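You operate a simulated robot arm through the tools that you are given. There is no shell and no other tool. Be economical: measure what you need, move in short steps, check, and stop when the job is done.

The job below is to be done with a simulated two-armed robot. You get a single attempt, and the scene is never put back.

Task
Set the scent pot's vent knob to HALF and shelve it with the refill bottle.
Fine: screw the bottle's cap on tight first; hold the pot while you turn the knob; both go up on the oak wall shelf. Set down upright: scent pot, refill bottle.
Where things are to end (x, y in the base frame): scent pot within 0.06 m of [0.69, 0.54]; refill bottle within 0.06 m of [0.69, 0.22].

The check looks at the end state, three seconds after you hand in, the way a careful person would. Anything else that was tipped, shoved, dropped, spilled or broken makes it a failure. A push-on lid holds only when it is set on centred and level and pressed home; a screw cap is set on level and turned clockwise until tight.

Robot
Two 7-joint arms with two-finger parallel grippers on one trunk, on a base that drives. Base frame: it is fixed to the floor where the robot stands at the start and does not move with it; the origin is under the middle of the robot, x ahead of it, y to its left, z up. Lengths are in m, angles in rad, forces in N, time in s.
The left shoulder is at the start at [0.07, 0.134, 1.276], the right one opposite. With the tool pointing down near the work surface each hand reaches from about 0.1 to 0.6 m from the robot's upright axis, wherever it stands, measured 20 degrees to its own side. Places, roughly: oak wall shelf [0.7, 0.4, 1.2]; vent knob [0.5, -0.1, 0.9]. Payload 1.57 kg a hand.
Tool frame (each hand has its own): the origin (TCP) lies between the finger pads and is the grasp point; the fingertips stand 0.03 m ahead of it; z points along the fingers, y is the line along which they close. The gripper opens to 0.08 m. The fingers are 0.017 m wide and 0.012 m thick; the gripper's body (0.04 by 0.082 m) begins 0.08 m behind the TCP.
Orientation is told as [roll, pitch, yaw] about the base's x, y, z axes, in that order, counted from this pose: with the fingers straight down and closing along the base's y, the tool's x points along the base's -x, its y along +y and its z along -z.

Tools
- The arms move only by the tool move_arm. It takes "left_plan", "right_plan" or both (then of equal length, played together; a hand with none holds still); each is one flat list of numbers, 7 for each row, row after row: the shift along the base's x, y, z in units of 500 mm (1.0 is 500 mm), then the turn, a rotation vector about the base's x, y, z in units of 180 degrees (1.0 is 180 degrees), then the opening, from 0 (shut) to 1 (fully open). In form: [x, y, z, rx, ry, rz, grip, x, y, z, rx, ry, rz, grip, ...]. A call has 1 to 12 rows; each row is the pose to reach, as a shift and turn from the pose commanded when the call began. A call with a number of a shift or a turn outside -1 to 1 is refused whole. Rows are played at 5 a second. More than 0.05 m and 0.15 rad between two rows, or a gripper value outside its range, and nothing of the call is played. A pose out of reach is approached as far as the arm can. The call stops where the force on the tool passes 40 N (or 10 N more than at its start, if that is more) or the arm is blocked; 0.2 s more then pass. The fingers move at their own pace (about 0.153 m/s each) and stop on an object; they squeeze with about 38 N. The grip force told is the motor's: it shows also when the fingers shut on nothing. Time passes only in rows, and 0.2 s behind the last, so rows that repeat a pose let the fingers close. The reply holds the time, the measured pose of the TCP, the force on the tool along the base axes, the opening and the grip force, in the units named above and with some noise, with the torque about the TCP (base axes, N m) and any sound that the robot's microphone picked up.
- Cameras (640 x 400 px; columns grow to the right, rows downward): "scene" is now at [0.1336, 0.0065, 1.5206]; the picture's right is [0.10, -1.00, 0.00], its down [-0.56, -0.06, -0.83] and it looks along [0.82, 0.08, -0.56] (base axes); focal length 214 px, centre (320, 200). "left" rides on the left gripper at [0.072, 0.007, -0.122] in its tool frame; the picture's right is [-0.09, 1.00, 0.00], its down [-0.84, -0.08, -0.54] and it looks along [-0.54, -0.05, 0.84] (tool axes); focal length 238 px, centre (320, 200). "right" rides on the right gripper at [0.072, -0.007, -0.122] in its tool frame; the picture's right is [0.09, 1.00, 0.00], its down [-0.84, 0.08, -0.54] and it looks along [-0.54, 0.05, 0.84] (tool axes); focal length 238 px, centre (320, 200). There is no depth. A picture from a camera that has moved, and an enlarged one, comes with that camera's place and axes in the base frame and with its lens. The place of the scene camera against the robot may be out by one fixed shift of up to 0.018 m in any direction.
- capture(camera): a new picture of that camera. It takes no simulated time.
- lift_body(by): slides the trunk up (or, below 0, down) by that many m; the arms and the scene camera ride with it, the base frame stays. It gives what a move gives, with no picture.
- drive_base(legs): drives the robot by 1 to 6 legs, each [ahead, left, turn to the left] in m, m and rad, along the robot's own axes; the way and the turn of a leg run together, so that a leg with both is an arc; at most 1.5 m and 3.142 rad a leg. The arms and the cameras ride along, it lands a little off, and it stops where it bumps. It gives what a move gives.
- aim_head(pan, tilt): turns the head with the scene camera to pan (to the left, within 1.501 rad either way) and tilt (down, from -0.506 to 1.204), counted from straight ahead of the robot. It gives what a move gives.
- inspect(camera, box): a new picture of the part [left, top, right, bottom] of that camera's present view, enlarged. It takes no simulated time.
- close_job(): hands the job in; it is judged then, once.

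Work in short steps. Places have to be worked out from the pictures, the camera data and where the tool is seen: move nearer, look again, correct. Check each grasp and each placing, and mend what went wrong. You have 120 turns and 92 pictures in all, those below and enlarged ones among them. Open the grippers and draw the arms clear of the work before you hand the job in, unless the task says otherwise; then end with one line.

The tools are called by a JSON object that holds its "api" and its "payload". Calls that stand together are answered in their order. move_arm: Moves the arms, as the interface text tells. Its arguments: {"type":"object","properties":{"left_plan":{"type":"array","items":{"type":"number"}},"right_plan":{"type":"array","items":{"type":"number"}}},"required":[]} The other tools are called the same way: lift_body (by) slides the trunk up or down; drive_base (legs) drives the base; aim_head (pan, tilt) turns the head that bears the scene camera; capture (camera) takes a picture; inspect (camera, box) takes an enlarged picture of a part of a camera's view; close_job () hands the job in.

At the start:

```text
time_s: 0.0
left_tcp_pos: [0.3717, 0.235, 1.4005]
left_orientation: [0.0, 0.0, -0.002]
left_ft_force: [-0.4, 0.5, -0.5]
left_torque: [-0.03, 0.0, 0.01]
left_grip_width: 0.08
left_grip_force: 0.0
right_tcp_pos: [0.3783, -0.0908, 1.4432]
right_orientation: [0.0, -0.003, 0.001]
right_ft_force: [-0.4, -0.3, -0.3]
right_torque: [0.01, 0.02, 0.02]
right_grip_width: 0.0801
right_grip_force: 0.1
trunk travel left (down, up): [-0.85, 0.09]
robot x, y, heading: [0.0007, 0.0014, 0.002]
head pan, tilt: [0.099, 0.595]
```

scene: 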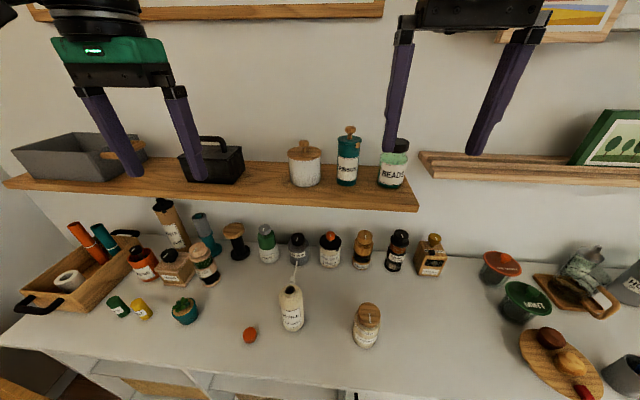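
right: 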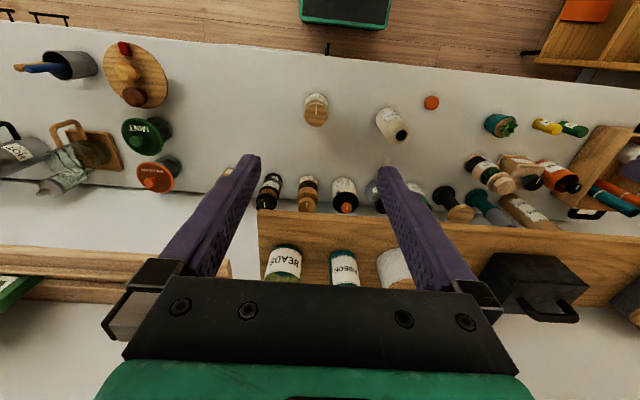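
left: 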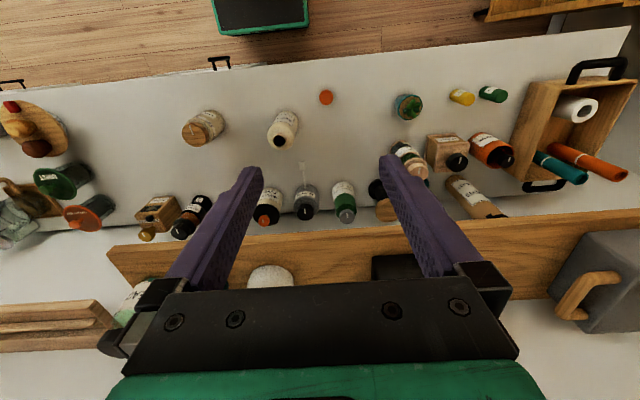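

I start by enlarging the work area: the white bottle with a loose orange cap beside it, and the wooden-topped pot.

{"api": "inspect", "payload": {"camera": "scene", "box": [220, 250, 420, 375]}}

{"api": "inspect", "payload": {"camera": "right", "box": [270, 70, 470, 195]}}

{"api": "inspect", "payload": {"camera": "scene", "box": [140, 110, 430, 291]}}

```text
3.20 times, centred on (320, 312) of scene
camera zoom: at [0.1336, 0.0065, 1.5206], right [0.1, -1.0, 0.0], down [-0.56, -0.06, -0.83], along [0.82, 0.08, -0.56], focal length 686 px, centre (320, -160)
```

zoom: 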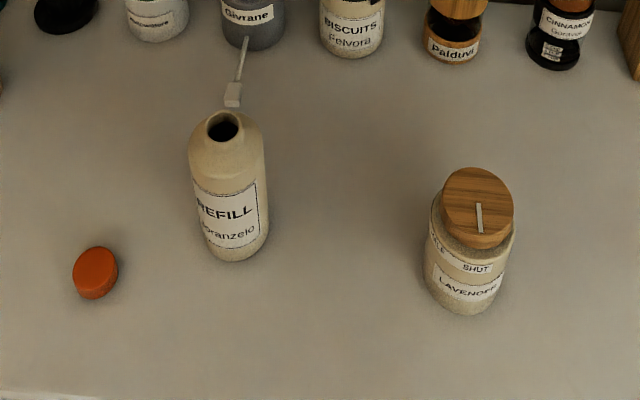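

```text
3.20 times, centred on (370, 132) of right
camera zoom: at [0.3081, -0.0974, 1.5656], right [-0.09, 1.0, 0.0], down [0.84, 0.08, 0.54], along [0.54, 0.05, -0.84], focal length 763 px, centre (160, 416)
```

zoom: 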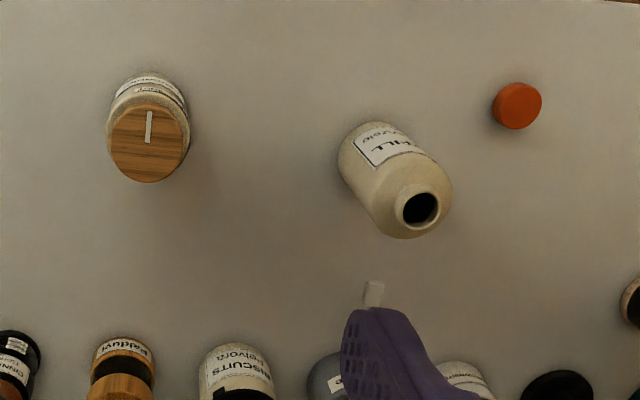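

```text
2.21 times, centred on (285, 200) of scene
camera zoom: at [0.1336, 0.0065, 1.5206], right [0.1, -1.0, 0.0], down [-0.56, -0.06, -0.83], along [0.82, 0.08, -0.56], focal length 473 px, centre (397, 199)
```

zoom: 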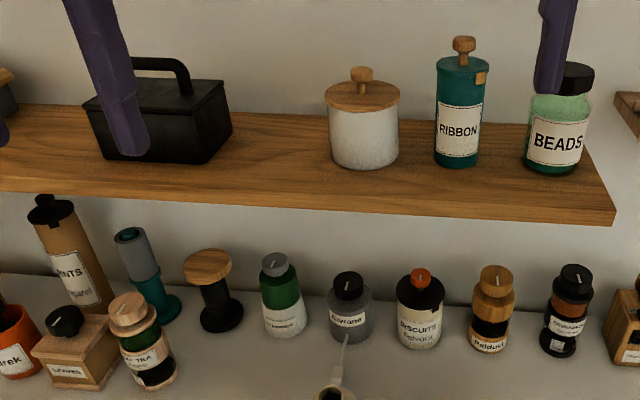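

The bottle is at about (0.483, 0.133), top z≈0.955. The cap is at about (0.42, 0.245) and the pot at (0.46, −0.092). I take the left hand to hover over the cap and look from there.

{"api": "move_arm", "payload": {"left_plan": [0.0097, 0.002, -0.09, 0, 0, 0, 1, 0.0194, 0.004, -0.18, 0, 0, 0, 1, 0.0291, 0.006, -0.27, 0, 0, 0, 1, 0.0388, 0.008, -0.36, 0, 0, 0, 1, 0.0485, 0.01, -0.45, 0, 0, 0, 1, 0.0582, 0.012, -0.54, 0, 0, 0, 1, 0.0679, 0.014, -0.63, 0, 0, 0, 1, 0.0776, 0.016, -0.72, 0, 0, 0, 1, 0.0873, 0.018, -0.81, 0, 0, 0, 1, 0.097, 0.02, -0.9, 0, 0, 0, 1]}}

{"api": "capture", "payload": {"camera": "left"}}

```text
time_s: 2.2
left_tcp_pos: [0.4199, 0.2457, 0.9491]
left_orientation: [-0.001, 0.001, -0.002]
left_ft_force: [-0.1, -0.6, 0.2]
left_torque: [0.01, -0.01, 0.0]
left_grip_width: 0.0799
left_grip_force: 0.1
right_tcp_pos: [0.3804, -0.0913, 1.4435]
right_orientation: [0.001, 0.0, -0.001]
right_ft_force: [-0.1, -0.7, -0.9]
right_torque: [0.0, 0.01, -0.03]
right_grip_width: 0.0798
right_grip_force: 0.2
trunk travel left (down, up): [-0.85, 0.09]
robot x, y, heading: [0.0012, 0.0007, -0.001]
head pan, tilt: [0.099, 0.595]
```

```text
85 pictures are left
camera left: at [0.3462, 0.2531, 1.0718], right [0.09, 1.0, 0.0], down [0.84, -0.08, 0.54], along [0.54, -0.05, -0.84], focal length 238 px, centre (320, 200)
```

left: 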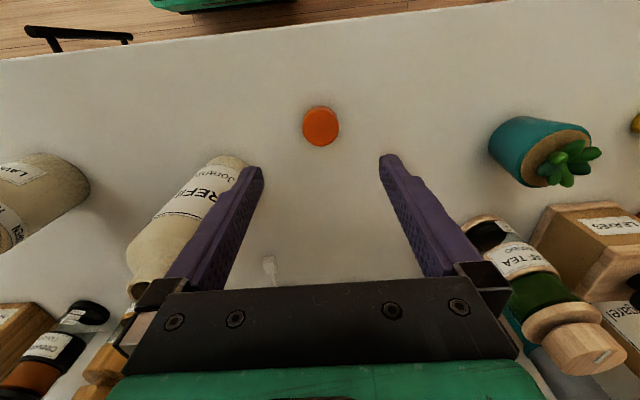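

The cap lies top-up at about (0.417, 0.248). I descend to z 0.836 and close on it.

{"api": "move_arm", "payload": {"left_plan": [-0.006, 0.004, -0.08, 0, 0, 0, 1, -0.006, 0.004, -0.16, 0, 0, 0, 1, -0.006, 0.004, -0.226, 0, 0, 0, 1, -0.006, 0.004, -0.226, 0, 0, 0, 0.35, -0.006, 0.004, -0.226, 0, 0, 0, 0.35, -0.006, 0.004, -0.226, 0, 0, 0, 0.35, -0.006, 0.004, -0.226, 0, 0, 0, 0.35]}}

{"api": "capture", "payload": {"camera": "left"}}

```text
time_s: 3.8
left_tcp_pos: [0.4033, 0.2554, 0.8689]
left_orientation: [-0.004, 0.0, -0.001]
left_ft_force: [-0.8, 0.3, -0.3]
left_torque: [-0.01, -0.01, 0.0]
left_grip_width: 0.0281
left_grip_force: 0.0
left hand out of reach, approached as far as the arm can: row 2, 3, 4, 5, 6, 7
right_tcp_pos: [0.3786, -0.0897, 1.4442]
right_orientation: [0.0, -0.001, -0.001]
right_ft_force: [0.0, 0.1, 0.6]
right_torque: [-0.03, 0.01, 0.0]
right_grip_width: 0.08
right_grip_force: 0.0
trunk travel left (down, up): [-0.85, 0.09]
robot x, y, heading: [-0.001, 0.0001, 0.002]
head pan, tilt: [0.099, 0.595]
```

```text
84 pictures are left
camera left: at [0.3288, 0.262, 0.9909], right [0.09, 1.0, 0.0], down [0.84, -0.08, 0.54], along [0.54, -0.05, -0.84], focal length 238 px, centre (320, 200)
```

left: 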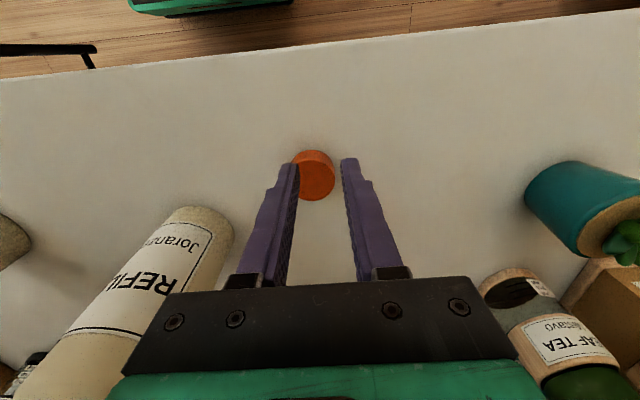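

The arm ran out of reach at this trunk height. I open, raise the left hand, then lower the trunk by 0.25.

{"api": "move_arm", "payload": {"left_plan": [0, 0, 0.09, 0, 0, 0, 1, 0.01, 0, 0.18, 0, 0, 0, 1, 0.015, 0, 0.27, 0, 0, 0, 1, 0.02, 0, 0.36, 0, 0, 0, 1, 0.02, 0, 0.45, 0, 0, 0, 1, 0.02, 0, 0.54, 0, 0, 0, 1, 0.02, 0, 0.63, 0, 0, 0, 1]}}

{"api": "lift_body", "payload": {"by": -0.25}}

{"api": "capture", "payload": {"camera": "scene"}}

{"api": "capture", "payload": {"camera": "left"}}

```text
time_s: 5.4
left_tcp_pos: [0.4092, 0.2541, 1.1856]
left_orientation: [0.0, 0.001, 0.0]
left_ft_force: [-0.2, 0.3, 0.2]
left_torque: [-0.01, -0.02, -0.01]
left_grip_width: 0.0801
left_grip_force: 0.1
right_tcp_pos: [0.3784, -0.0911, 1.4446]
right_orientation: [0.001, -0.002, 0.0]
right_ft_force: [0.8, 0.0, 0.2]
right_torque: [0.03, 0.0, -0.03]
right_grip_width: 0.0798
right_grip_force: 0.1
trunk travel left (down, up): [-0.85, 0.09]
robot x, y, heading: [-0.0037, -0.0016, 0.002]
head pan, tilt: [0.099, 0.595]
```

```text
time_s: 8.0
left_tcp_pos: [0.4097, 0.2538, 0.9345]
left_orientation: [0.0, 0.002, -0.002]
left_ft_force: [-0.3, 0.6, 0.0]
left_torque: [0.01, -0.01, 0.01]
left_grip_width: 0.08
left_grip_force: 0.1
right_tcp_pos: [0.3788, -0.0907, 1.1942]
right_orientation: [0.0, -0.001, -0.001]
right_ft_force: [-0.7, -0.5, -0.4]
right_torque: [-0.02, -0.02, -0.03]
right_grip_width: 0.08
right_grip_force: 0.1
trunk travel left (down, up): [-0.6, 0.34]
robot x, y, heading: [0.0012, 0.0029, 0.002]
head pan, tilt: [0.099, 0.595]
```

```text
83 pictures are left
camera scene: at [0.1335, 0.0064, 1.2706], right [0.1, -1.0, 0.0], down [-0.56, -0.06, -0.83], along [0.82, 0.08, -0.56], focal length 214 px, centre (320, 200)
```

scene: 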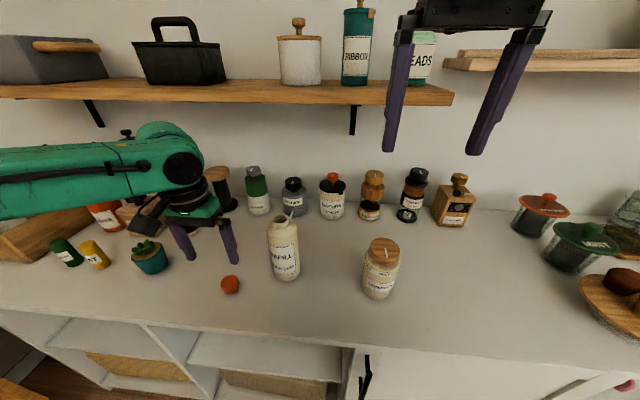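

```text
82 pictures are left
camera left: at [0.3367, 0.2614, 1.0576], right [0.09, 1.0, 0.0], down [0.84, -0.08, 0.54], along [0.54, -0.05, -0.84], focal length 238 px, centre (320, 200)
```

left: 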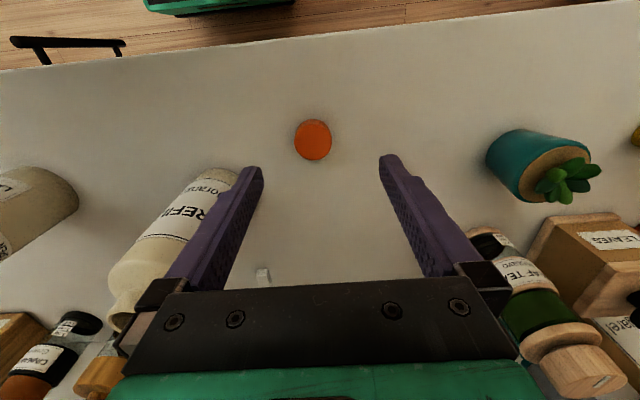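

Cap again at (0.4165, 0.247). I descend and close on it.

{"api": "move_arm", "payload": {"left_plan": [0.014, -0.014, -0.08, 0, 0, 0, 1, 0.014, -0.014, -0.16, 0, 0, 0, 1, 0.014, -0.014, -0.197, 0, 0, 0, 1, 0.014, -0.014, -0.197, 0, 0, 0, 0.3, 0.014, -0.014, -0.197, 0, 0, 0, 0.3, 0.014, -0.014, -0.197, 0, 0, 0, 0.3]}}

{"api": "capture", "payload": {"camera": "left"}}

```text
time_s: 9.4
left_tcp_pos: [0.4164, 0.2476, 0.8353]
left_orientation: [-0.001, 0.003, 0.0]
left_ft_force: [-0.1, -0.2, 0.6]
left_torque: [-0.01, 0.0, 0.0]
left_grip_width: 0.0324
left_grip_force: 38.3
right_tcp_pos: [0.3784, -0.0901, 1.1933]
right_orientation: [0.003, -0.002, 0.001]
right_ft_force: [-0.6, 0.5, 1.2]
right_torque: [0.01, 0.01, 0.04]
right_grip_width: 0.08
right_grip_force: 0.0
trunk travel left (down, up): [-0.6, 0.34]
robot x, y, heading: [-0.0005, 0.0016, 0.001]
head pan, tilt: [0.099, 0.595]
```

```text
81 pictures are left
camera left: at [0.3432, 0.2538, 0.9584], right [0.09, 1.0, 0.0], down [0.84, -0.08, 0.54], along [0.54, -0.05, -0.84], focal length 238 px, centre (320, 200)
```

left: 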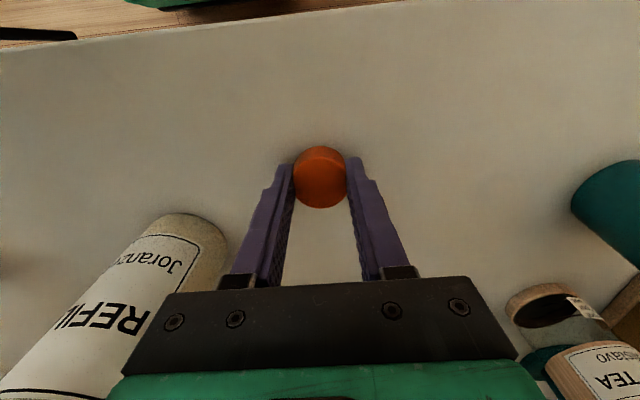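

The cap is held centred, 0.032 wide. I lift it clear and at the same time bring the right hand down and pitch it forward for a side grip of the bottle.

{"api": "move_arm", "payload": {"left_plan": [0, 0, 0.05, 0, 0, 0, 0.3, 0, 0.01, 0.1, 0, 0, 0, 0.3, 0, 0.02, 0.15, 0, 0, 0, 0.3, 0, 0.03, 0.2, 0, 0, 0, 0.3, 0, 0.05, 0.25, 0, 0, 0, 0.3, 0, 0.06, 0.3, 0, 0, 0, 0.3, 0, 0.07, 0.35, 0, 0, 0, 0.3, 0, 0.08, 0.4, 0, 0, 0, 0.3], "right_plan": [-0.012, 0.0225, -0.0608, 0, -0.0451, 0, 1, -0.024, 0.045, -0.1215, 0, -0.0902, 0, 1, -0.036, 0.0675, -0.1823, 0, -0.1354, 0, 1, -0.048, 0.09, -0.243, 0, -0.1805, 0, 1, -0.06, 0.1125, -0.3038, 0, -0.2256, 0, 1, -0.072, 0.135, -0.3645, 0, -0.2708, 0, 1, -0.084, 0.1575, -0.4253, 0, -0.3159, 0, 1, -0.096, 0.18, -0.486, 0, -0.361, 0, 1]}}

{"api": "capture", "payload": {"camera": "right"}}

{"api": "capture", "payload": {"camera": "scene"}}

```text
time_s: 11.2
left_tcp_pos: [0.4208, 0.29, 1.0335]
left_orientation: [-0.001, 0.006, 0.0]
left_ft_force: [0.5, 1.3, 0.4]
left_torque: [-0.01, 0.06, -0.03]
left_grip_width: 0.0324
left_grip_force: 37.4
right_tcp_pos: [0.3617, 0.064, 0.9343]
right_orientation: [0.085, -1.143, -0.115]
right_ft_force: [0.0, -0.1, 0.5]
right_torque: [0.01, 0.01, -0.02]
right_grip_width: 0.08
right_grip_force: 0.0
right hand out of reach, approached as far as the arm can: row 6, 7, 8
trunk travel left (down, up): [-0.6, 0.34]
robot x, y, heading: [-0.0013, -0.002, -0.0]
head pan, tilt: [0.099, 0.595]
```

```text
80 pictures are left
camera right: at [0.2223, 0.0629, 0.9182], right [0.0, 1.0, -0.05], down [-0.15, 0.05, 0.99], along [0.99, 0.01, 0.15], focal length 238 px, centre (320, 200)
```

right: 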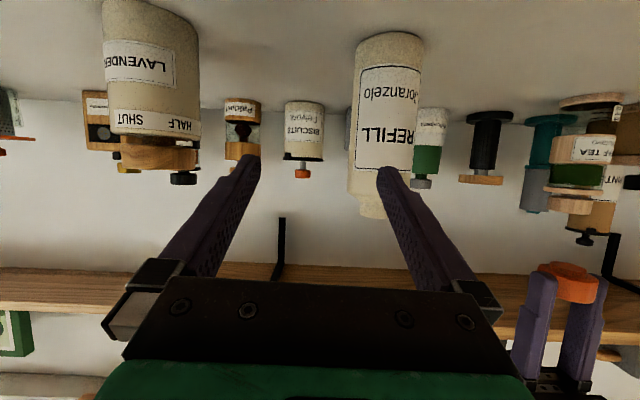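

```text
79 pictures are left
camera scene: at [0.1381, 0.0085, 1.2699], right [0.1, -0.99, 0.0], down [-0.56, -0.06, -0.82], along [0.82, 0.09, -0.57], focal length 214 px, centre (320, 200)
```

scene: 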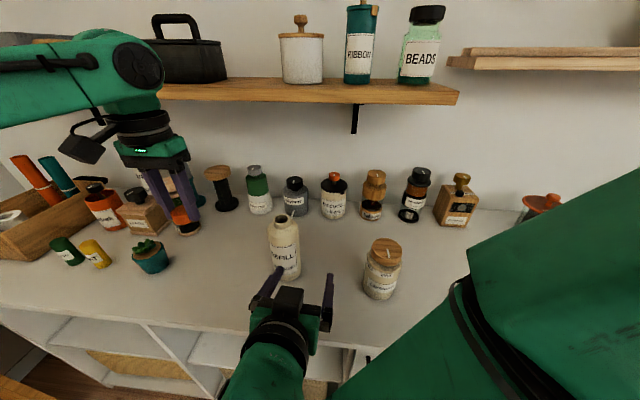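

Knob labels SHUT and HALF are visible on the pot's side. The right hand points forward. I now yaw it 25° to the left, toward the bottle, and lower it to grip height at a standoff.

{"api": "move_arm", "payload": {"right_plan": [0.006, 0.009, -0.0345, -0.003, 0, 0.035, 1, 0.012, 0.018, -0.069, -0.006, 0, 0.07, 1, 0.018, 0.027, -0.1035, -0.009, 0, 0.105, 1, 0.024, 0.036, -0.138, -0.011, 0, 0.139, 1]}}

{"api": "capture", "payload": {"camera": "right"}}

{"api": "capture", "payload": {"camera": "scene"}}

```text
time_s: 12.2
left_tcp_pos: [0.4183, 0.2885, 1.0348]
left_orientation: [0.001, 0.002, -0.002]
left_ft_force: [-0.5, -0.9, -0.1]
left_torque: [0.0, 0.06, 0.03]
left_grip_width: 0.0325
left_grip_force: 38.1
right_tcp_pos: [0.3571, 0.0814, 0.8546]
right_orientation: [-0.076, -1.126, 0.507]
right_ft_force: [-0.6, 0.0, 0.9]
right_torque: [0.0, 0.01, 0.04]
right_grip_width: 0.0801
right_grip_force: 0.1
trunk travel left (down, up): [-0.6, 0.34]
robot x, y, heading: [-0.0024, -0.0013, -0.004]
head pan, tilt: [0.099, 0.595]
```

```text
78 pictures are left
camera right: at [0.2333, 0.0152, 0.8425], right [-0.46, 0.88, -0.12], down [-0.16, 0.04, 0.99], along [0.87, 0.47, 0.12], focal length 238 px, centre (320, 200)
```

right: 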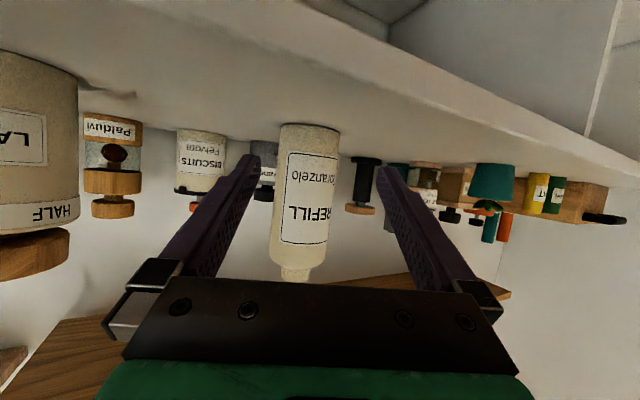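

```text
77 pictures are left
camera scene: at [0.1356, 0.0052, 1.2703], right [0.1, -1.0, 0.0], down [-0.56, -0.05, -0.83], along [0.82, 0.08, -0.56], focal length 214 px, centre (320, 200)
```

scene: 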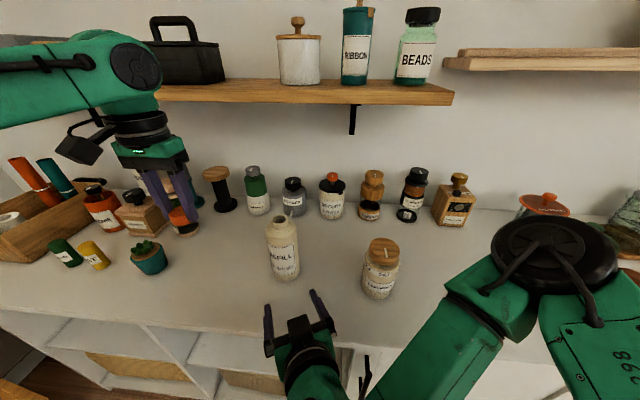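

The bottle lies straight ahead of the tool (TCP→bottle 22°, tool yaw 24°). I advance most of the way, level the roll, and check.

{"api": "move_arm", "payload": {"right_plan": [0.063, 0.0255, 0.01, 0.004, 0.002, 0, 1, 0.126, 0.051, 0.02, 0.008, 0.004, 0, 1, 0.165, 0.067, 0.024, 0.011, 0.006, 0, 1]}}

{"api": "capture", "payload": {"camera": "right"}}

```text
time_s: 13.0
left_tcp_pos: [0.4178, 0.2889, 1.0353]
left_orientation: [-0.002, 0.002, -0.002]
left_ft_force: [0.0, -0.4, -0.1]
left_torque: [0.01, 0.01, 0.0]
left_grip_width: 0.0321
left_grip_force: 38.0
right_tcp_pos: [0.4388, 0.117, 0.8699]
right_orientation: [0.015, -1.125, 0.426]
right_ft_force: [-0.6, -0.2, -0.8]
right_torque: [0.03, -0.04, -0.03]
right_grip_width: 0.0798
right_grip_force: 0.1
trunk travel left (down, up): [-0.6, 0.34]
robot x, y, heading: [-0.0013, 0.0022, 0.0]
head pan, tilt: [0.099, 0.595]
```

```text
76 pictures are left
camera right: at [0.3158, 0.0508, 0.8575], right [-0.46, 0.89, -0.08], down [-0.15, 0.01, 0.99], along [0.88, 0.46, 0.13], focal length 238 px, centre (320, 200)
```

right: 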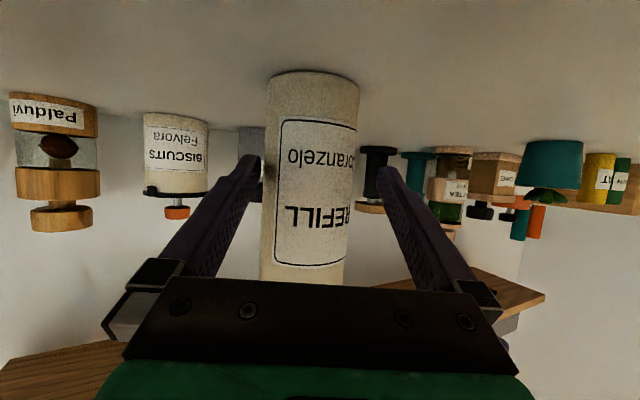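

The bottle sits ~7 mm right of the tool axis. I sidestep first, then go forward and close.

{"api": "move_arm", "payload": {"right_plan": [0.006, -0.013, 0, 0, 0, 0, 1, 0.05, 0.007, 0, 0, 0, 0, 1, 0.092, 0.026, 0, 0, 0, 0, 1, 0.092, 0.026, 0, 0, 0, 0, 0.7, 0.092, 0.026, 0, 0, 0, 0, 0.7, 0.092, 0.026, 0, 0, 0, 0, 0.7]}}

{"api": "capture", "payload": {"camera": "right"}}

{"api": "capture", "payload": {"camera": "scene"}}

```text
time_s: 14.4
left_tcp_pos: [0.4176, 0.2882, 1.035]
left_orientation: [0.0, 0.001, -0.003]
left_ft_force: [0.5, -0.6, -0.4]
left_torque: [0.01, 0.01, -0.02]
left_grip_width: 0.0322
left_grip_force: 38.7
right_tcp_pos: [0.4844, 0.1305, 0.868]
right_orientation: [0.015, -1.125, 0.422]
right_ft_force: [0.5, -0.1, 0.5]
right_torque: [-0.01, -0.07, 0.0]
right_grip_width: 0.0653
right_grip_force: 37.7
trunk travel left (down, up): [-0.6, 0.34]
robot x, y, heading: [-0.0025, 0.0001, 0.003]
head pan, tilt: [0.099, 0.595]
```

```text
75 pictures are left
camera right: at [0.3603, 0.0645, 0.8561], right [-0.46, 0.89, -0.08], down [-0.15, 0.01, 0.99], along [0.88, 0.46, 0.12], focal length 238 px, centre (320, 200)
```

right: 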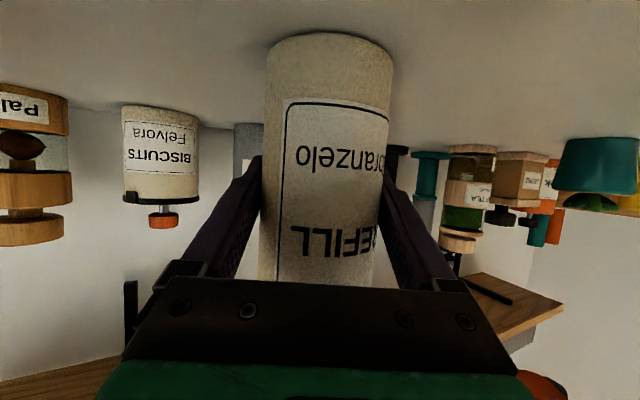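

```text
74 pictures are left
camera scene: at [0.134, 0.0065, 1.2705], right [0.1, -1.0, 0.0], down [-0.56, -0.06, -0.83], along [0.82, 0.08, -0.56], focal length 214 px, centre (320, 200)
```

scene: 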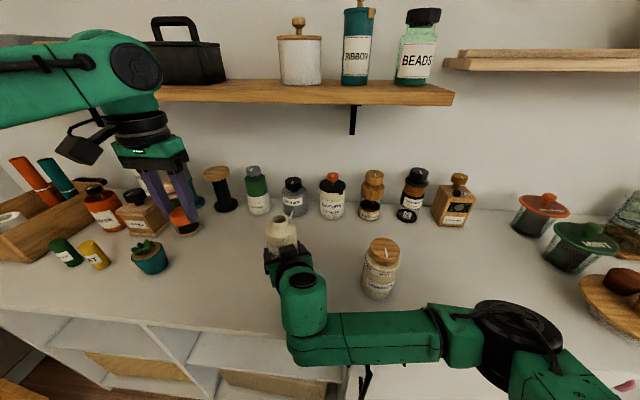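

The bottle is gripped, 0.065 wide and upright. I bring the cap over the mouth and look.

{"api": "move_arm", "payload": {"left_plan": [0.0335, -0.079, 0.03, 0, 0, 0, 0.3, 0.067, -0.158, 0.04, 0, 0, 0, 0.3, 0.1005, -0.237, 0.04, 0, 0, 0, 0.3, 0.134, -0.316, 0.04, 0, 0, 0, 0.3]}}

{"api": "capture", "payload": {"camera": "left"}}

{"api": "inspect", "payload": {"camera": "scene", "box": [220, 140, 380, 300]}}

```text
time_s: 15.4
left_tcp_pos: [0.4712, 0.1379, 1.0515]
left_orientation: [0.001, 0.0, 0.004]
left_ft_force: [-0.1, 0.3, -0.5]
left_torque: [0.02, 0.0, 0.0]
left_grip_width: 0.0324
left_grip_force: 38.3
left hand out of reach, approached as far as the arm can: row 4
right_tcp_pos: [0.4842, 0.1301, 0.8684]
right_orientation: [0.016, -1.124, 0.424]
right_ft_force: [-0.6, -0.5, 0.5]
right_torque: [0.02, -0.06, -0.03]
right_grip_width: 0.0653
right_grip_force: 37.7
trunk travel left (down, up): [-0.6, 0.34]
robot x, y, heading: [-0.0005, 0.0026, 0.004]
head pan, tilt: [0.099, 0.595]
```

```text
73 pictures are left
camera left: at [0.3976, 0.1442, 1.1739], right [0.09, 1.0, 0.0], down [0.84, -0.07, 0.54], along [0.54, -0.05, -0.84], focal length 238 px, centre (320, 200)
```

left: 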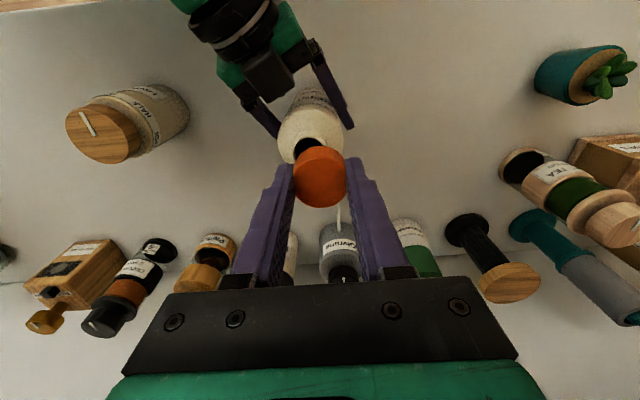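

```text
2.50 times, centred on (300, 220) of scene
camera zoom: at [0.1341, 0.0063, 1.2706], right [0.1, -1.0, 0.0], down [-0.56, -0.06, -0.83], along [0.82, 0.08, -0.56], focal length 536 px, centre (370, 150)
```

zoom: 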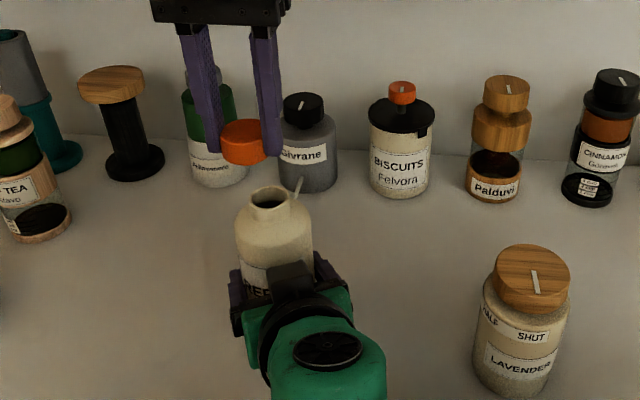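

The left hand is at its reach limit here, so I bring the bottle 0.06 m closer with the right hand: lift 1 cm, move, set down.

{"api": "move_arm", "payload": {"right_plan": [0, 0, 0.024, 0, 0, 0, 0.7, -0.04, 0.01, 0.024, 0, 0, 0, 0.7, -0.08, 0.015, 0.024, 0, 0, 0, 0.7, -0.12, 0.02, 0.024, 0, 0, 0, 0.7, -0.12, 0.02, 0.012, 0, 0, 0, 0.7, -0.12, 0.02, 0.001, 0, 0, 0, 0.7, -0.12, 0.02, 0.001, 0, 0, 0, 0.7]}}

{"api": "capture", "payload": {"camera": "left"}}

```text
time_s: 17.0
left_tcp_pos: [0.4707, 0.1373, 1.0507]
left_orientation: [-0.002, 0.001, -0.001]
left_ft_force: [0.1, 0.0, 0.2]
left_torque: [0.0, 0.02, 0.0]
left_grip_width: 0.0323
left_grip_force: 37.4
right_tcp_pos: [0.4249, 0.1411, 0.8696]
right_orientation: [0.015, -1.123, 0.423]
right_ft_force: [-0.1, 0.3, -2.8]
right_torque: [0.02, 0.02, -0.04]
right_grip_width: 0.0651
right_grip_force: 38.0
trunk travel left (down, up): [-0.6, 0.34]
robot x, y, heading: [0.0026, 0.0006, 0.004]
head pan, tilt: [0.099, 0.595]
```

```text
71 pictures are left
camera left: at [0.3973, 0.1443, 1.1737], right [0.09, 1.0, 0.0], down [0.84, -0.08, 0.54], along [0.54, -0.05, -0.84], focal length 238 px, centre (320, 200)
```

left: 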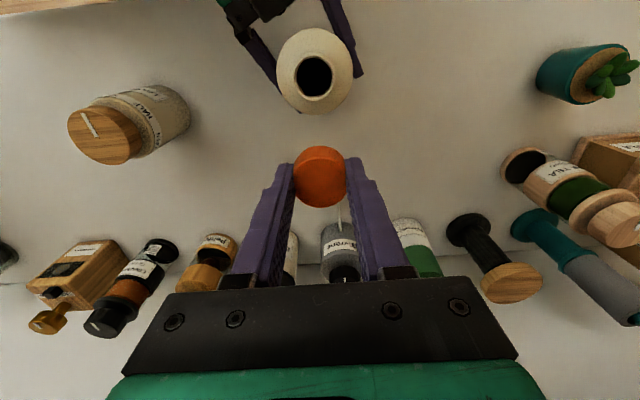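

The right hand still carries a little of the bottle's weight, so I lower it 1.5 mm. The mouth is at about (0.420, 0.138), and I bring the cap above it.

{"api": "move_arm", "payload": {"left_plan": [-0.05, 0.0, 0, 0, 0, 0, 0.3, -0.101, 0.001, 0, 0, 0, 0, 0.3, -0.101, 0.001, -0.06, 0, 0, 0, 0.3], "right_plan": [0, 0, -0.002, 0, 0, 0, 0.7, 0, 0, -0.003, 0, 0, 0, 0.7, 0, 0, -0.003, 0, 0, 0, 0.7]}}

{"api": "capture", "payload": {"camera": "left"}}

{"api": "inspect", "payload": {"camera": "scene", "box": [200, 160, 360, 320]}}

```text
time_s: 17.8
left_tcp_pos: [0.419, 0.1414, 1.0205]
left_orientation: [0.0, 0.0, 0.001]
left_ft_force: [0.8, -0.3, 0.3]
left_torque: [0.0, 0.02, 0.02]
left_grip_width: 0.0323
left_grip_force: 38.5
right_tcp_pos: [0.4236, 0.1392, 0.8686]
right_orientation: [0.016, -1.126, 0.421]
right_ft_force: [-1.6, 0.1, 3.7]
right_torque: [-0.27, 0.16, -0.04]
right_grip_width: 0.0652
right_grip_force: 38.7
trunk travel left (down, up): [-0.6, 0.34]
robot x, y, heading: [-0.0008, 0.0003, 0.003]
head pan, tilt: [0.099, 0.595]
```

```text
70 pictures are left
camera left: at [0.3449, 0.1482, 1.1431], right [0.09, 1.0, 0.0], down [0.84, -0.08, 0.54], along [0.54, -0.05, -0.84], focal length 238 px, centre (320, 200)
```

left: 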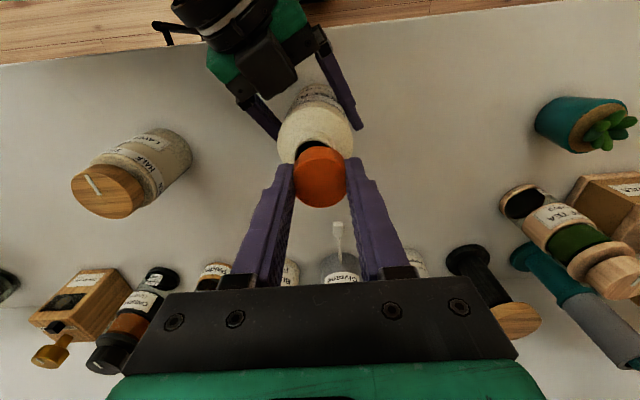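

```text
2.50 times, centred on (280, 240) of scene
camera zoom: at [0.1325, 0.0063, 1.2708], right [0.1, -1.0, 0.0], down [-0.56, -0.06, -0.83], along [0.82, 0.08, -0.56], focal length 536 px, centre (420, 100)
```

zoom: 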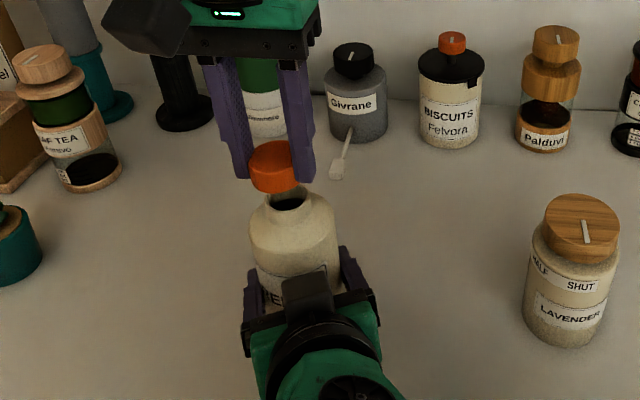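

In both views the mouth is ~4.5 mm to the −y side of the cap. I correct that, lower to just above the mouth, and look closely.

{"api": "move_arm", "payload": {"left_plan": [0.003, -0.009, 0, 0, 0, 0, 0.3, 0.003, -0.009, -0.044, 0, 0, 0, 0.3]}}

{"api": "inspect", "payload": {"camera": "left", "box": [240, 80, 400, 240]}}

{"api": "inspect", "payload": {"camera": "scene", "box": [240, 190, 320, 270]}}

```text
time_s: 18.5
left_tcp_pos: [0.4195, 0.1372, 1.006]
left_orientation: [-0.005, -0.017, -0.002]
left_ft_force: [-6.6, 1.2, 12.8]
left_torque: [0.14, 0.15, 0.06]
left_grip_width: 0.0322
left_grip_force: 38.3
right_tcp_pos: [0.4237, 0.1394, 0.8687]
right_orientation: [0.013, -1.129, 0.423]
right_ft_force: [2.0, 2.6, 6.3]
right_torque: [-0.34, 0.73, -0.12]
right_grip_width: 0.0654
right_grip_force: 38.0
trunk travel left (down, up): [-0.6, 0.34]
robot x, y, heading: [0.0006, 0.0002, 0.003]
head pan, tilt: [0.099, 0.595]
stopped in row 2 (left hand): the force on the tool passed its limit (the readings are from after the stop); the commanded pose is now the measured one
```

```text
2.50 times, centred on (320, 160) of left
camera zoom: at [0.3445, 0.1451, 1.1278], right [0.09, 1.0, 0.0], down [0.83, -0.08, 0.56], along [0.55, -0.06, -0.83], focal length 596 px, centre (320, 300)
```

zoom: 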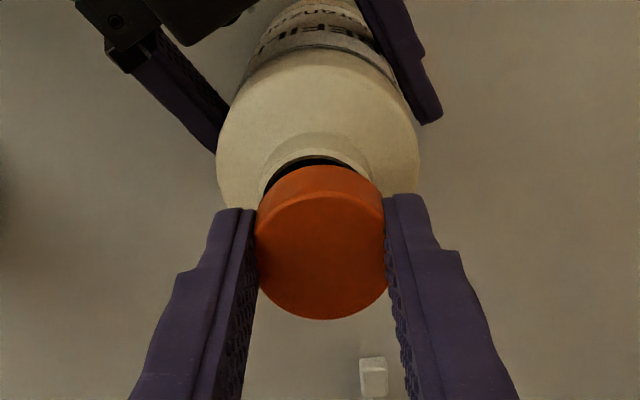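

```text
5.00 times, centred on (280, 230) of scene
camera zoom: at [0.1299, 0.006, 1.2711], right [0.1, -0.99, 0.0], down [-0.56, -0.06, -0.83], along [0.83, 0.08, -0.56], focal length 1072 px, centre (520, 50)
```

zoom: 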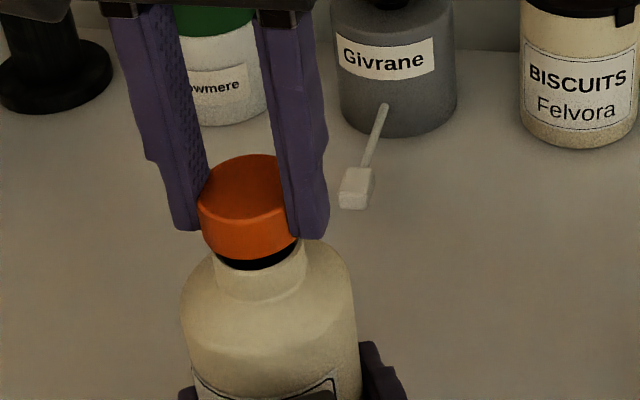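

Contact came early: the rim is higher (~0.97) and the cap sits ~8 mm too far +x and ~2 mm too far +y. I lift, shift back, restore level and look again.

{"api": "move_arm", "payload": {"left_plan": [0, 0, 0.026, 0.001, 0.005, 0, 0.3, -0.016, -0.004, 0.026, 0.001, 0.005, 0, 0.3, -0.016, -0.004, 0.014, 0.001, 0.005, 0, 0.3]}}

{"api": "inspect", "payload": {"camera": "left", "box": [240, 80, 400, 240]}}

{"api": "inspect", "payload": {"camera": "scene", "box": [240, 190, 320, 270]}}

```text
time_s: 19.3
left_tcp_pos: [0.415, 0.1367, 1.0123]
left_orientation: [-0.004, 0.001, -0.002]
left_ft_force: [-1.1, 0.3, -0.6]
left_torque: [0.02, 0.0, -0.02]
left_grip_width: 0.0322
left_grip_force: 37.9
right_tcp_pos: [0.4238, 0.1402, 0.869]
right_orientation: [0.011, -1.128, 0.428]
right_ft_force: [-1.1, 3.8, 16.5]
right_torque: [-0.23, -0.12, 0.1]
right_grip_width: 0.0652
right_grip_force: 37.9
trunk travel left (down, up): [-0.6, 0.34]
robot x, y, heading: [0.0012, -0.001, -0.003]
head pan, tilt: [0.099, 0.595]
```

```text
2.50 times, centred on (320, 160) of left
camera zoom: at [0.3405, 0.1437, 1.1349], right [0.09, 1.0, 0.0], down [0.84, -0.08, 0.54], along [0.54, -0.05, -0.84], focal length 596 px, centre (320, 300)
```

zoom: 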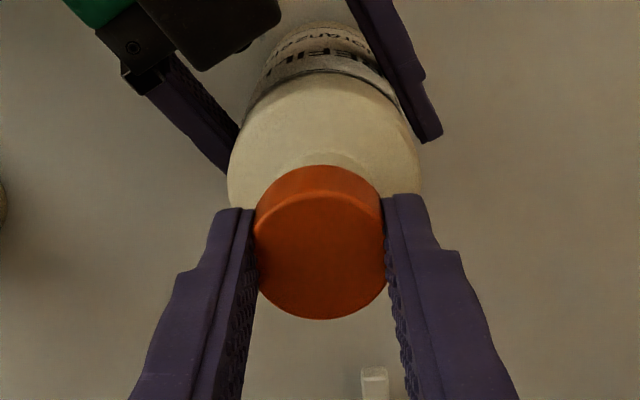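

```text
5.00 times, centred on (280, 230) of scene
camera zoom: at [0.1311, 0.0069, 1.271], right [0.1, -0.99, 0.0], down [-0.56, -0.06, -0.83], along [0.83, 0.08, -0.56], focal length 1072 px, centre (520, 50)
```

zoom: 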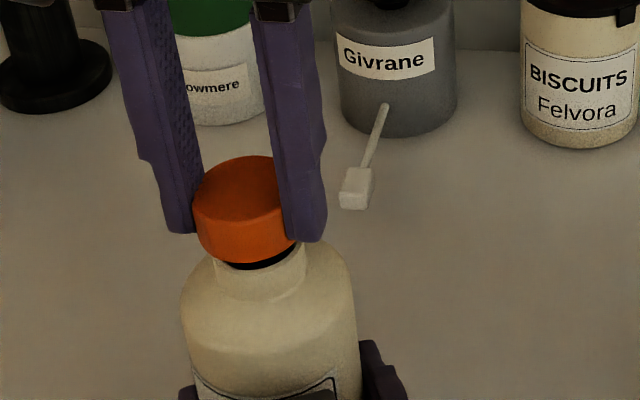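

Now it looks centred within ~2 mm. I relieve the right hand's downward press slightly and lower the cap gently.

{"api": "move_arm", "payload": {"left_plan": [-0.002, 0, 0, 0, 0, 0, 0.3, -0.002, 0, -0.006, 0, 0, 0, 0.3, -0.002, 0, -0.012, 0, 0, 0, 0.3, -0.002, 0, -0.018, 0, 0, 0, 0.3], "right_plan": [0, 0, 0.002, 0, 0, 0, 0.7, 0, 0, 0.002, 0, 0, 0, 0.7, 0, 0, 0.002, 0, 0, 0, 0.7, 0, 0, 0.002, 0, 0, 0, 0.7]}}

{"api": "inspect", "payload": {"camera": "left", "box": [240, 80, 400, 240]}}

{"api": "inspect", "payload": {"camera": "scene", "box": [240, 190, 320, 270]}}

```text
time_s: 20.3
left_tcp_pos: [0.4126, 0.1373, 1.0054]
left_orientation: [-0.008, -0.008, -0.002]
left_ft_force: [-7.1, -4.8, 36.5]
left_torque: [-0.28, 0.44, -0.01]
left_grip_width: 0.0327
left_grip_force: 38.0
right_tcp_pos: [0.4245, 0.1406, 0.8674]
right_orientation: [0.001, -1.123, 0.434]
right_ft_force: [12.7, 15.0, 1.3]
right_torque: [0.13, -0.7, -0.13]
right_grip_width: 0.0651
right_grip_force: 38.0
trunk travel left (down, up): [-0.6, 0.34]
robot x, y, heading: [0.001, -0.0012, -0.003]
head pan, tilt: [0.099, 0.595]
```

```text
2.50 times, centred on (320, 160) of left
camera zoom: at [0.3375, 0.1443, 1.1276], right [0.09, 1.0, -0.01], down [0.83, -0.08, 0.55], along [0.55, -0.06, -0.84], focal length 596 px, centre (320, 300)
```

zoom: 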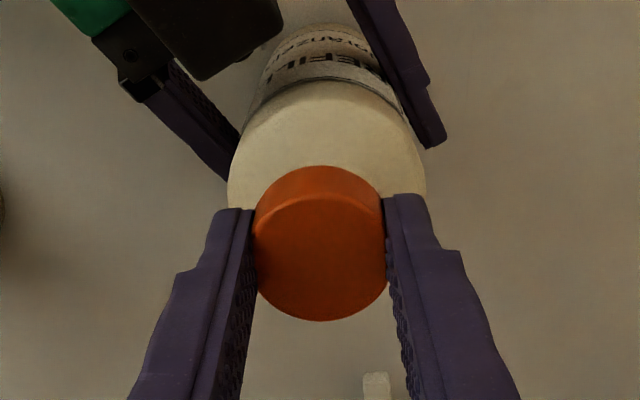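

```text
5.00 times, centred on (280, 230) of scene
camera zoom: at [0.1295, 0.0073, 1.2716], right [0.1, -0.99, 0.0], down [-0.55, -0.06, -0.83], along [0.83, 0.08, -0.56], focal length 1072 px, centre (520, 50)
```

zoom: 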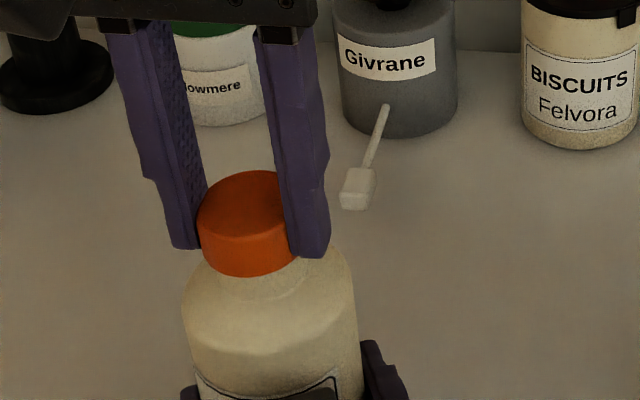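

The contact force with its torque puts the rim ~5 mm to −x and ~3 mm to −y of the cap's centre. I lift, shift by that, and try again.

{"api": "move_arm", "payload": {"left_plan": [0, 0, 0.018, 0.001, 0, 0, 0.3, -0.007, -0.006, 0.018, 0.001, 0, 0, 0.3, -0.007, -0.006, 0.012, 0.001, 0, 0, 0.3, -0.007, -0.006, 0.006, 0.001, 0, 0, 0.3, -0.007, -0.006, 0.002, 0.001, 0, 0, 0.3]}}

{"api": "inspect", "payload": {"camera": "scene", "box": [240, 190, 320, 270]}}

```text
time_s: 21.5
left_tcp_pos: [0.4091, 0.1346, 1.0058]
left_orientation: [-0.002, -0.005, -0.002]
left_ft_force: [-7.0, 2.2, 32.6]
left_torque: [0.02, 0.23, -0.01]
left_grip_width: 0.0321
left_grip_force: 37.7
right_tcp_pos: [0.4251, 0.1393, 0.8688]
right_orientation: [0.004, -1.123, 0.429]
right_ft_force: [11.0, 5.5, -1.3]
right_torque: [0.62, -0.54, 0.28]
right_grip_width: 0.0648
right_grip_force: 38.0
trunk travel left (down, up): [-0.6, 0.34]
robot x, y, heading: [0.0022, 0.0019, 0.001]
head pan, tilt: [0.099, 0.595]
```

```text
5.00 times, centred on (280, 230) of scene
camera zoom: at [0.1303, 0.0071, 1.2714], right [0.1, -0.99, 0.0], down [-0.56, -0.06, -0.83], along [0.83, 0.08, -0.56], focal length 1072 px, centre (520, 50)
```

zoom: 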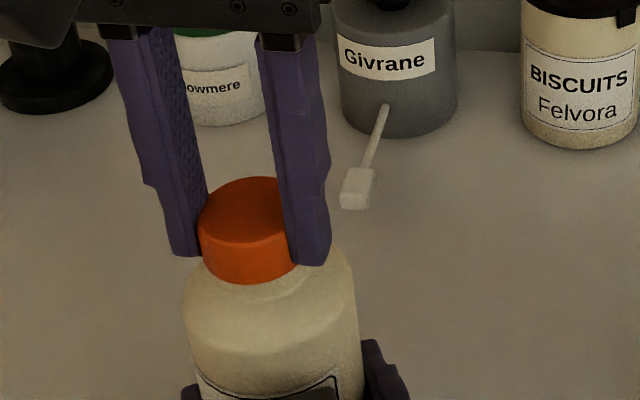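

The contact is now centred (offset ≲2 mm) and level. I turn clockwise a quarter turn with steady light pressure and watch height and torque.

{"api": "move_arm", "payload": {"left_plan": [0, -0.001, 0.001, 0, 0, -0.044, 0.3, 0, -0.002, 0.001, 0, 0, -0.088, 0.3, 0, -0.002, 0.001, 0, 0, -0.132, 0.3, 0, -0.002, 0.001, 0, 0, -0.176, 0.3, 0, -0.002, 0.0, 0, 0, -0.22, 0.3, 0, -0.002, 0.0, 0, 0, -0.264, 0.3, 0, -0.002, 0, 0, 0, -0.308, 0.3, 0, -0.002, -0.001, 0, 0, -0.352, 0.3, 0, -0.002, -0.001, 0, 0, -0.396, 0.3, 0, -0.002, -0.001, 0, 0, -0.44, 0.3]}}

{"api": "inspect", "payload": {"camera": "scene", "box": [240, 190, 320, 270]}}

```text
time_s: 23.7
left_tcp_pos: [0.408, 0.1304, 1.0035]
left_orientation: [0.002, 0.004, -1.387]
left_ft_force: [3.4, -0.3, 19.4]
left_torque: [-0.08, -0.17, 0.0]
left_grip_width: 0.0339
left_grip_force: 37.0
right_tcp_pos: [0.4242, 0.1391, 0.8689]
right_orientation: [0.012, -1.125, 0.424]
right_ft_force: [-4.5, -0.1, 0.6]
right_torque: [-0.46, -0.16, -0.07]
right_grip_width: 0.0653
right_grip_force: 38.7
trunk travel left (down, up): [-0.6, 0.34]
robot x, y, heading: [0.0001, -0.0021, -0.0]
head pan, tilt: [0.099, 0.595]
```

```text
5.00 times, centred on (280, 230) of scene
camera zoom: at [0.1309, 0.0056, 1.2709], right [0.1, -0.99, 0.0], down [-0.56, -0.06, -0.83], along [0.83, 0.08, -0.56], focal length 1072 px, centre (520, 50)
```

zoom: 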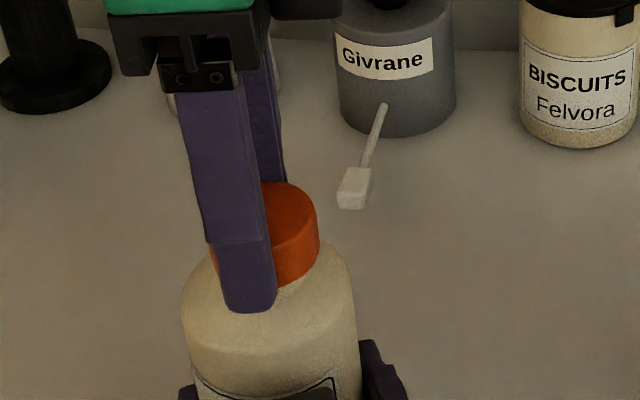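

The cap dropped ~2 mm with little torque. I check the cap's seating from the left camera, and once wider.

{"api": "inspect", "payload": {"camera": "left", "box": [240, 80, 400, 240]}}

{"api": "inspect", "payload": {"camera": "right", "box": [220, 200, 420, 400]}}

```text
2.50 times, centred on (320, 160) of left
camera zoom: at [0.4, 0.2021, 1.1271], right [1.0, 0.09, 0.0], down [0.08, -0.84, 0.54], along [0.05, -0.54, -0.84], focal length 596 px, centre (320, 300)
```

zoom: 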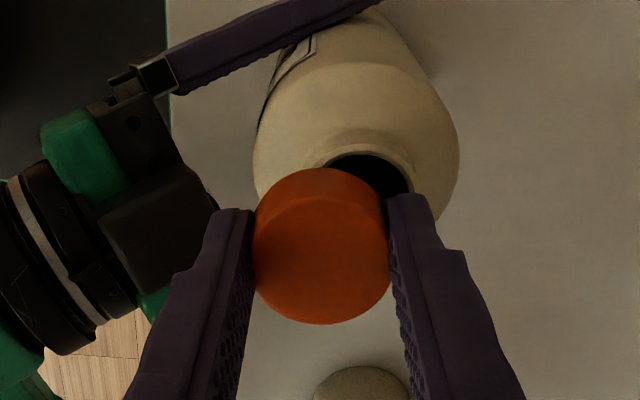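

```text
2.00 times, centred on (320, 300) of right
camera zoom: at [0.3008, 0.0733, 0.8561], right [-0.46, 0.89, -0.08], down [-0.15, 0.01, 0.99], along [0.88, 0.46, 0.13], focal length 477 px, centre (320, 0)
```

zoom: 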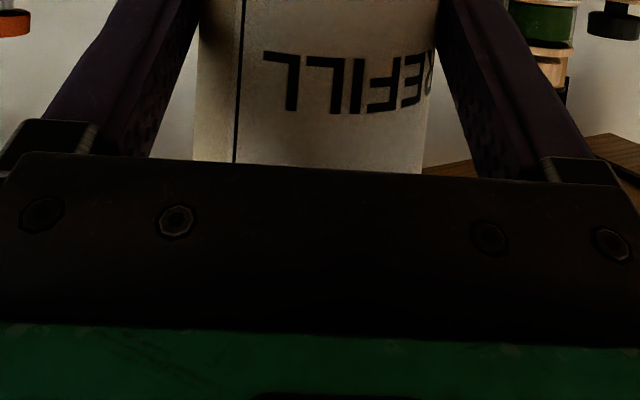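

The yawed view shows the cap lying well beside the mouth (~1 cm), and the bottle may have tipped slightly in the grip. I lift the cap away, release the bottle so that it stands flat, and measure again.

{"api": "move_arm", "payload": {"left_plan": [0, 0, 0.03, 0, 0, 0, 0.3, 0, 0.06, 0.08, 0, 0, 0, 0.3, 0, 0.1, 0.1, 0, 0, 0, 0.3, 0, 0.1, 0.1, 0, 0, 0, 0.3, 0, 0.1, 0.1, 0, 0, 0, 0.3], "right_plan": [0, 0, 0, 0, 0, 0, 0.7, 0, 0, 0, 0, 0, 0, 0.7, 0, 0, 0, 0, 0, 0, 0.7, 0, 0, 0, 0, 0, 0, 0.95, 0, 0, 0, 0, 0, 0, 0.95]}}

{"api": "capture", "payload": {"camera": "left"}}

{"api": "inspect", "payload": {"camera": "scene", "box": [240, 170, 340, 270]}}

{"api": "capture", "payload": {"camera": "right"}}

```text
time_s: 24.9
left_tcp_pos: [0.4107, 0.1825, 1.0516]
left_orientation: [0.001, 0.0, -1.384]
left_ft_force: [0.1, 0.5, -0.1]
left_torque: [0.0, -0.01, -0.04]
left_grip_width: 0.0341
left_grip_force: 37.7
right_tcp_pos: [0.4262, 0.1397, 0.8688]
right_orientation: [0.011, -1.123, 0.425]
right_ft_force: [-0.1, -0.3, 0.5]
right_torque: [-0.01, 0.01, 0.0]
right_grip_width: 0.0761
right_grip_force: 0.0
trunk travel left (down, up): [-0.6, 0.34]
robot x, y, heading: [-0.0004, -0.0028, 0.001]
head pan, tilt: [0.099, 0.595]
```

```text
58 pictures are left
camera left: at [0.4029, 0.2542, 1.1743], right [1.0, 0.09, 0.0], down [0.08, -0.84, 0.54], along [0.05, -0.54, -0.84], focal length 238 px, centre (320, 200)
```

left: 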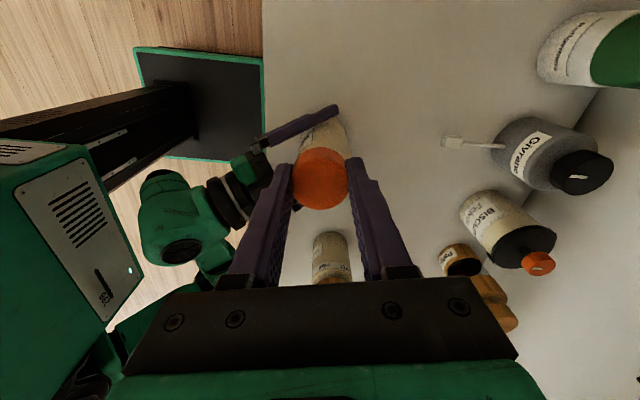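

```text
4.00 times, centred on (290, 220) of scene
camera zoom: at [0.1337, 0.0068, 1.2705], right [0.1, -0.99, 0.0], down [-0.56, -0.06, -0.83], along [0.82, 0.08, -0.56], focal length 858 px, centre (440, 120)
```

zoom: 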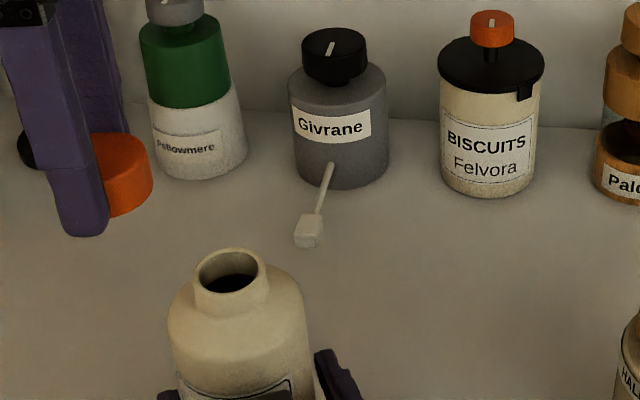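

```text
56 pictures are left
camera right: at [0.3027, 0.0739, 0.8552], right [-0.46, 0.89, -0.08], down [-0.15, 0.01, 0.99], along [0.88, 0.46, 0.12], focal length 238 px, centre (320, 200)
```

right: 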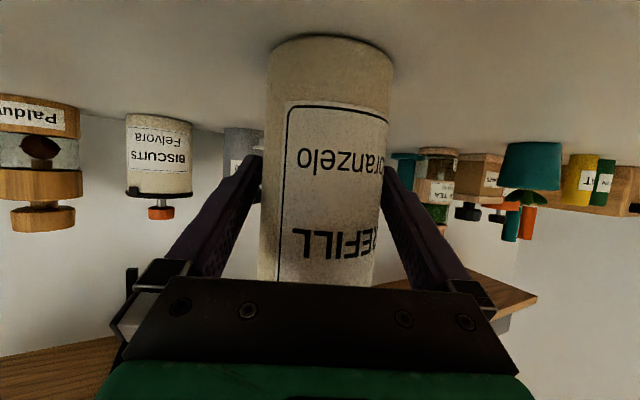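

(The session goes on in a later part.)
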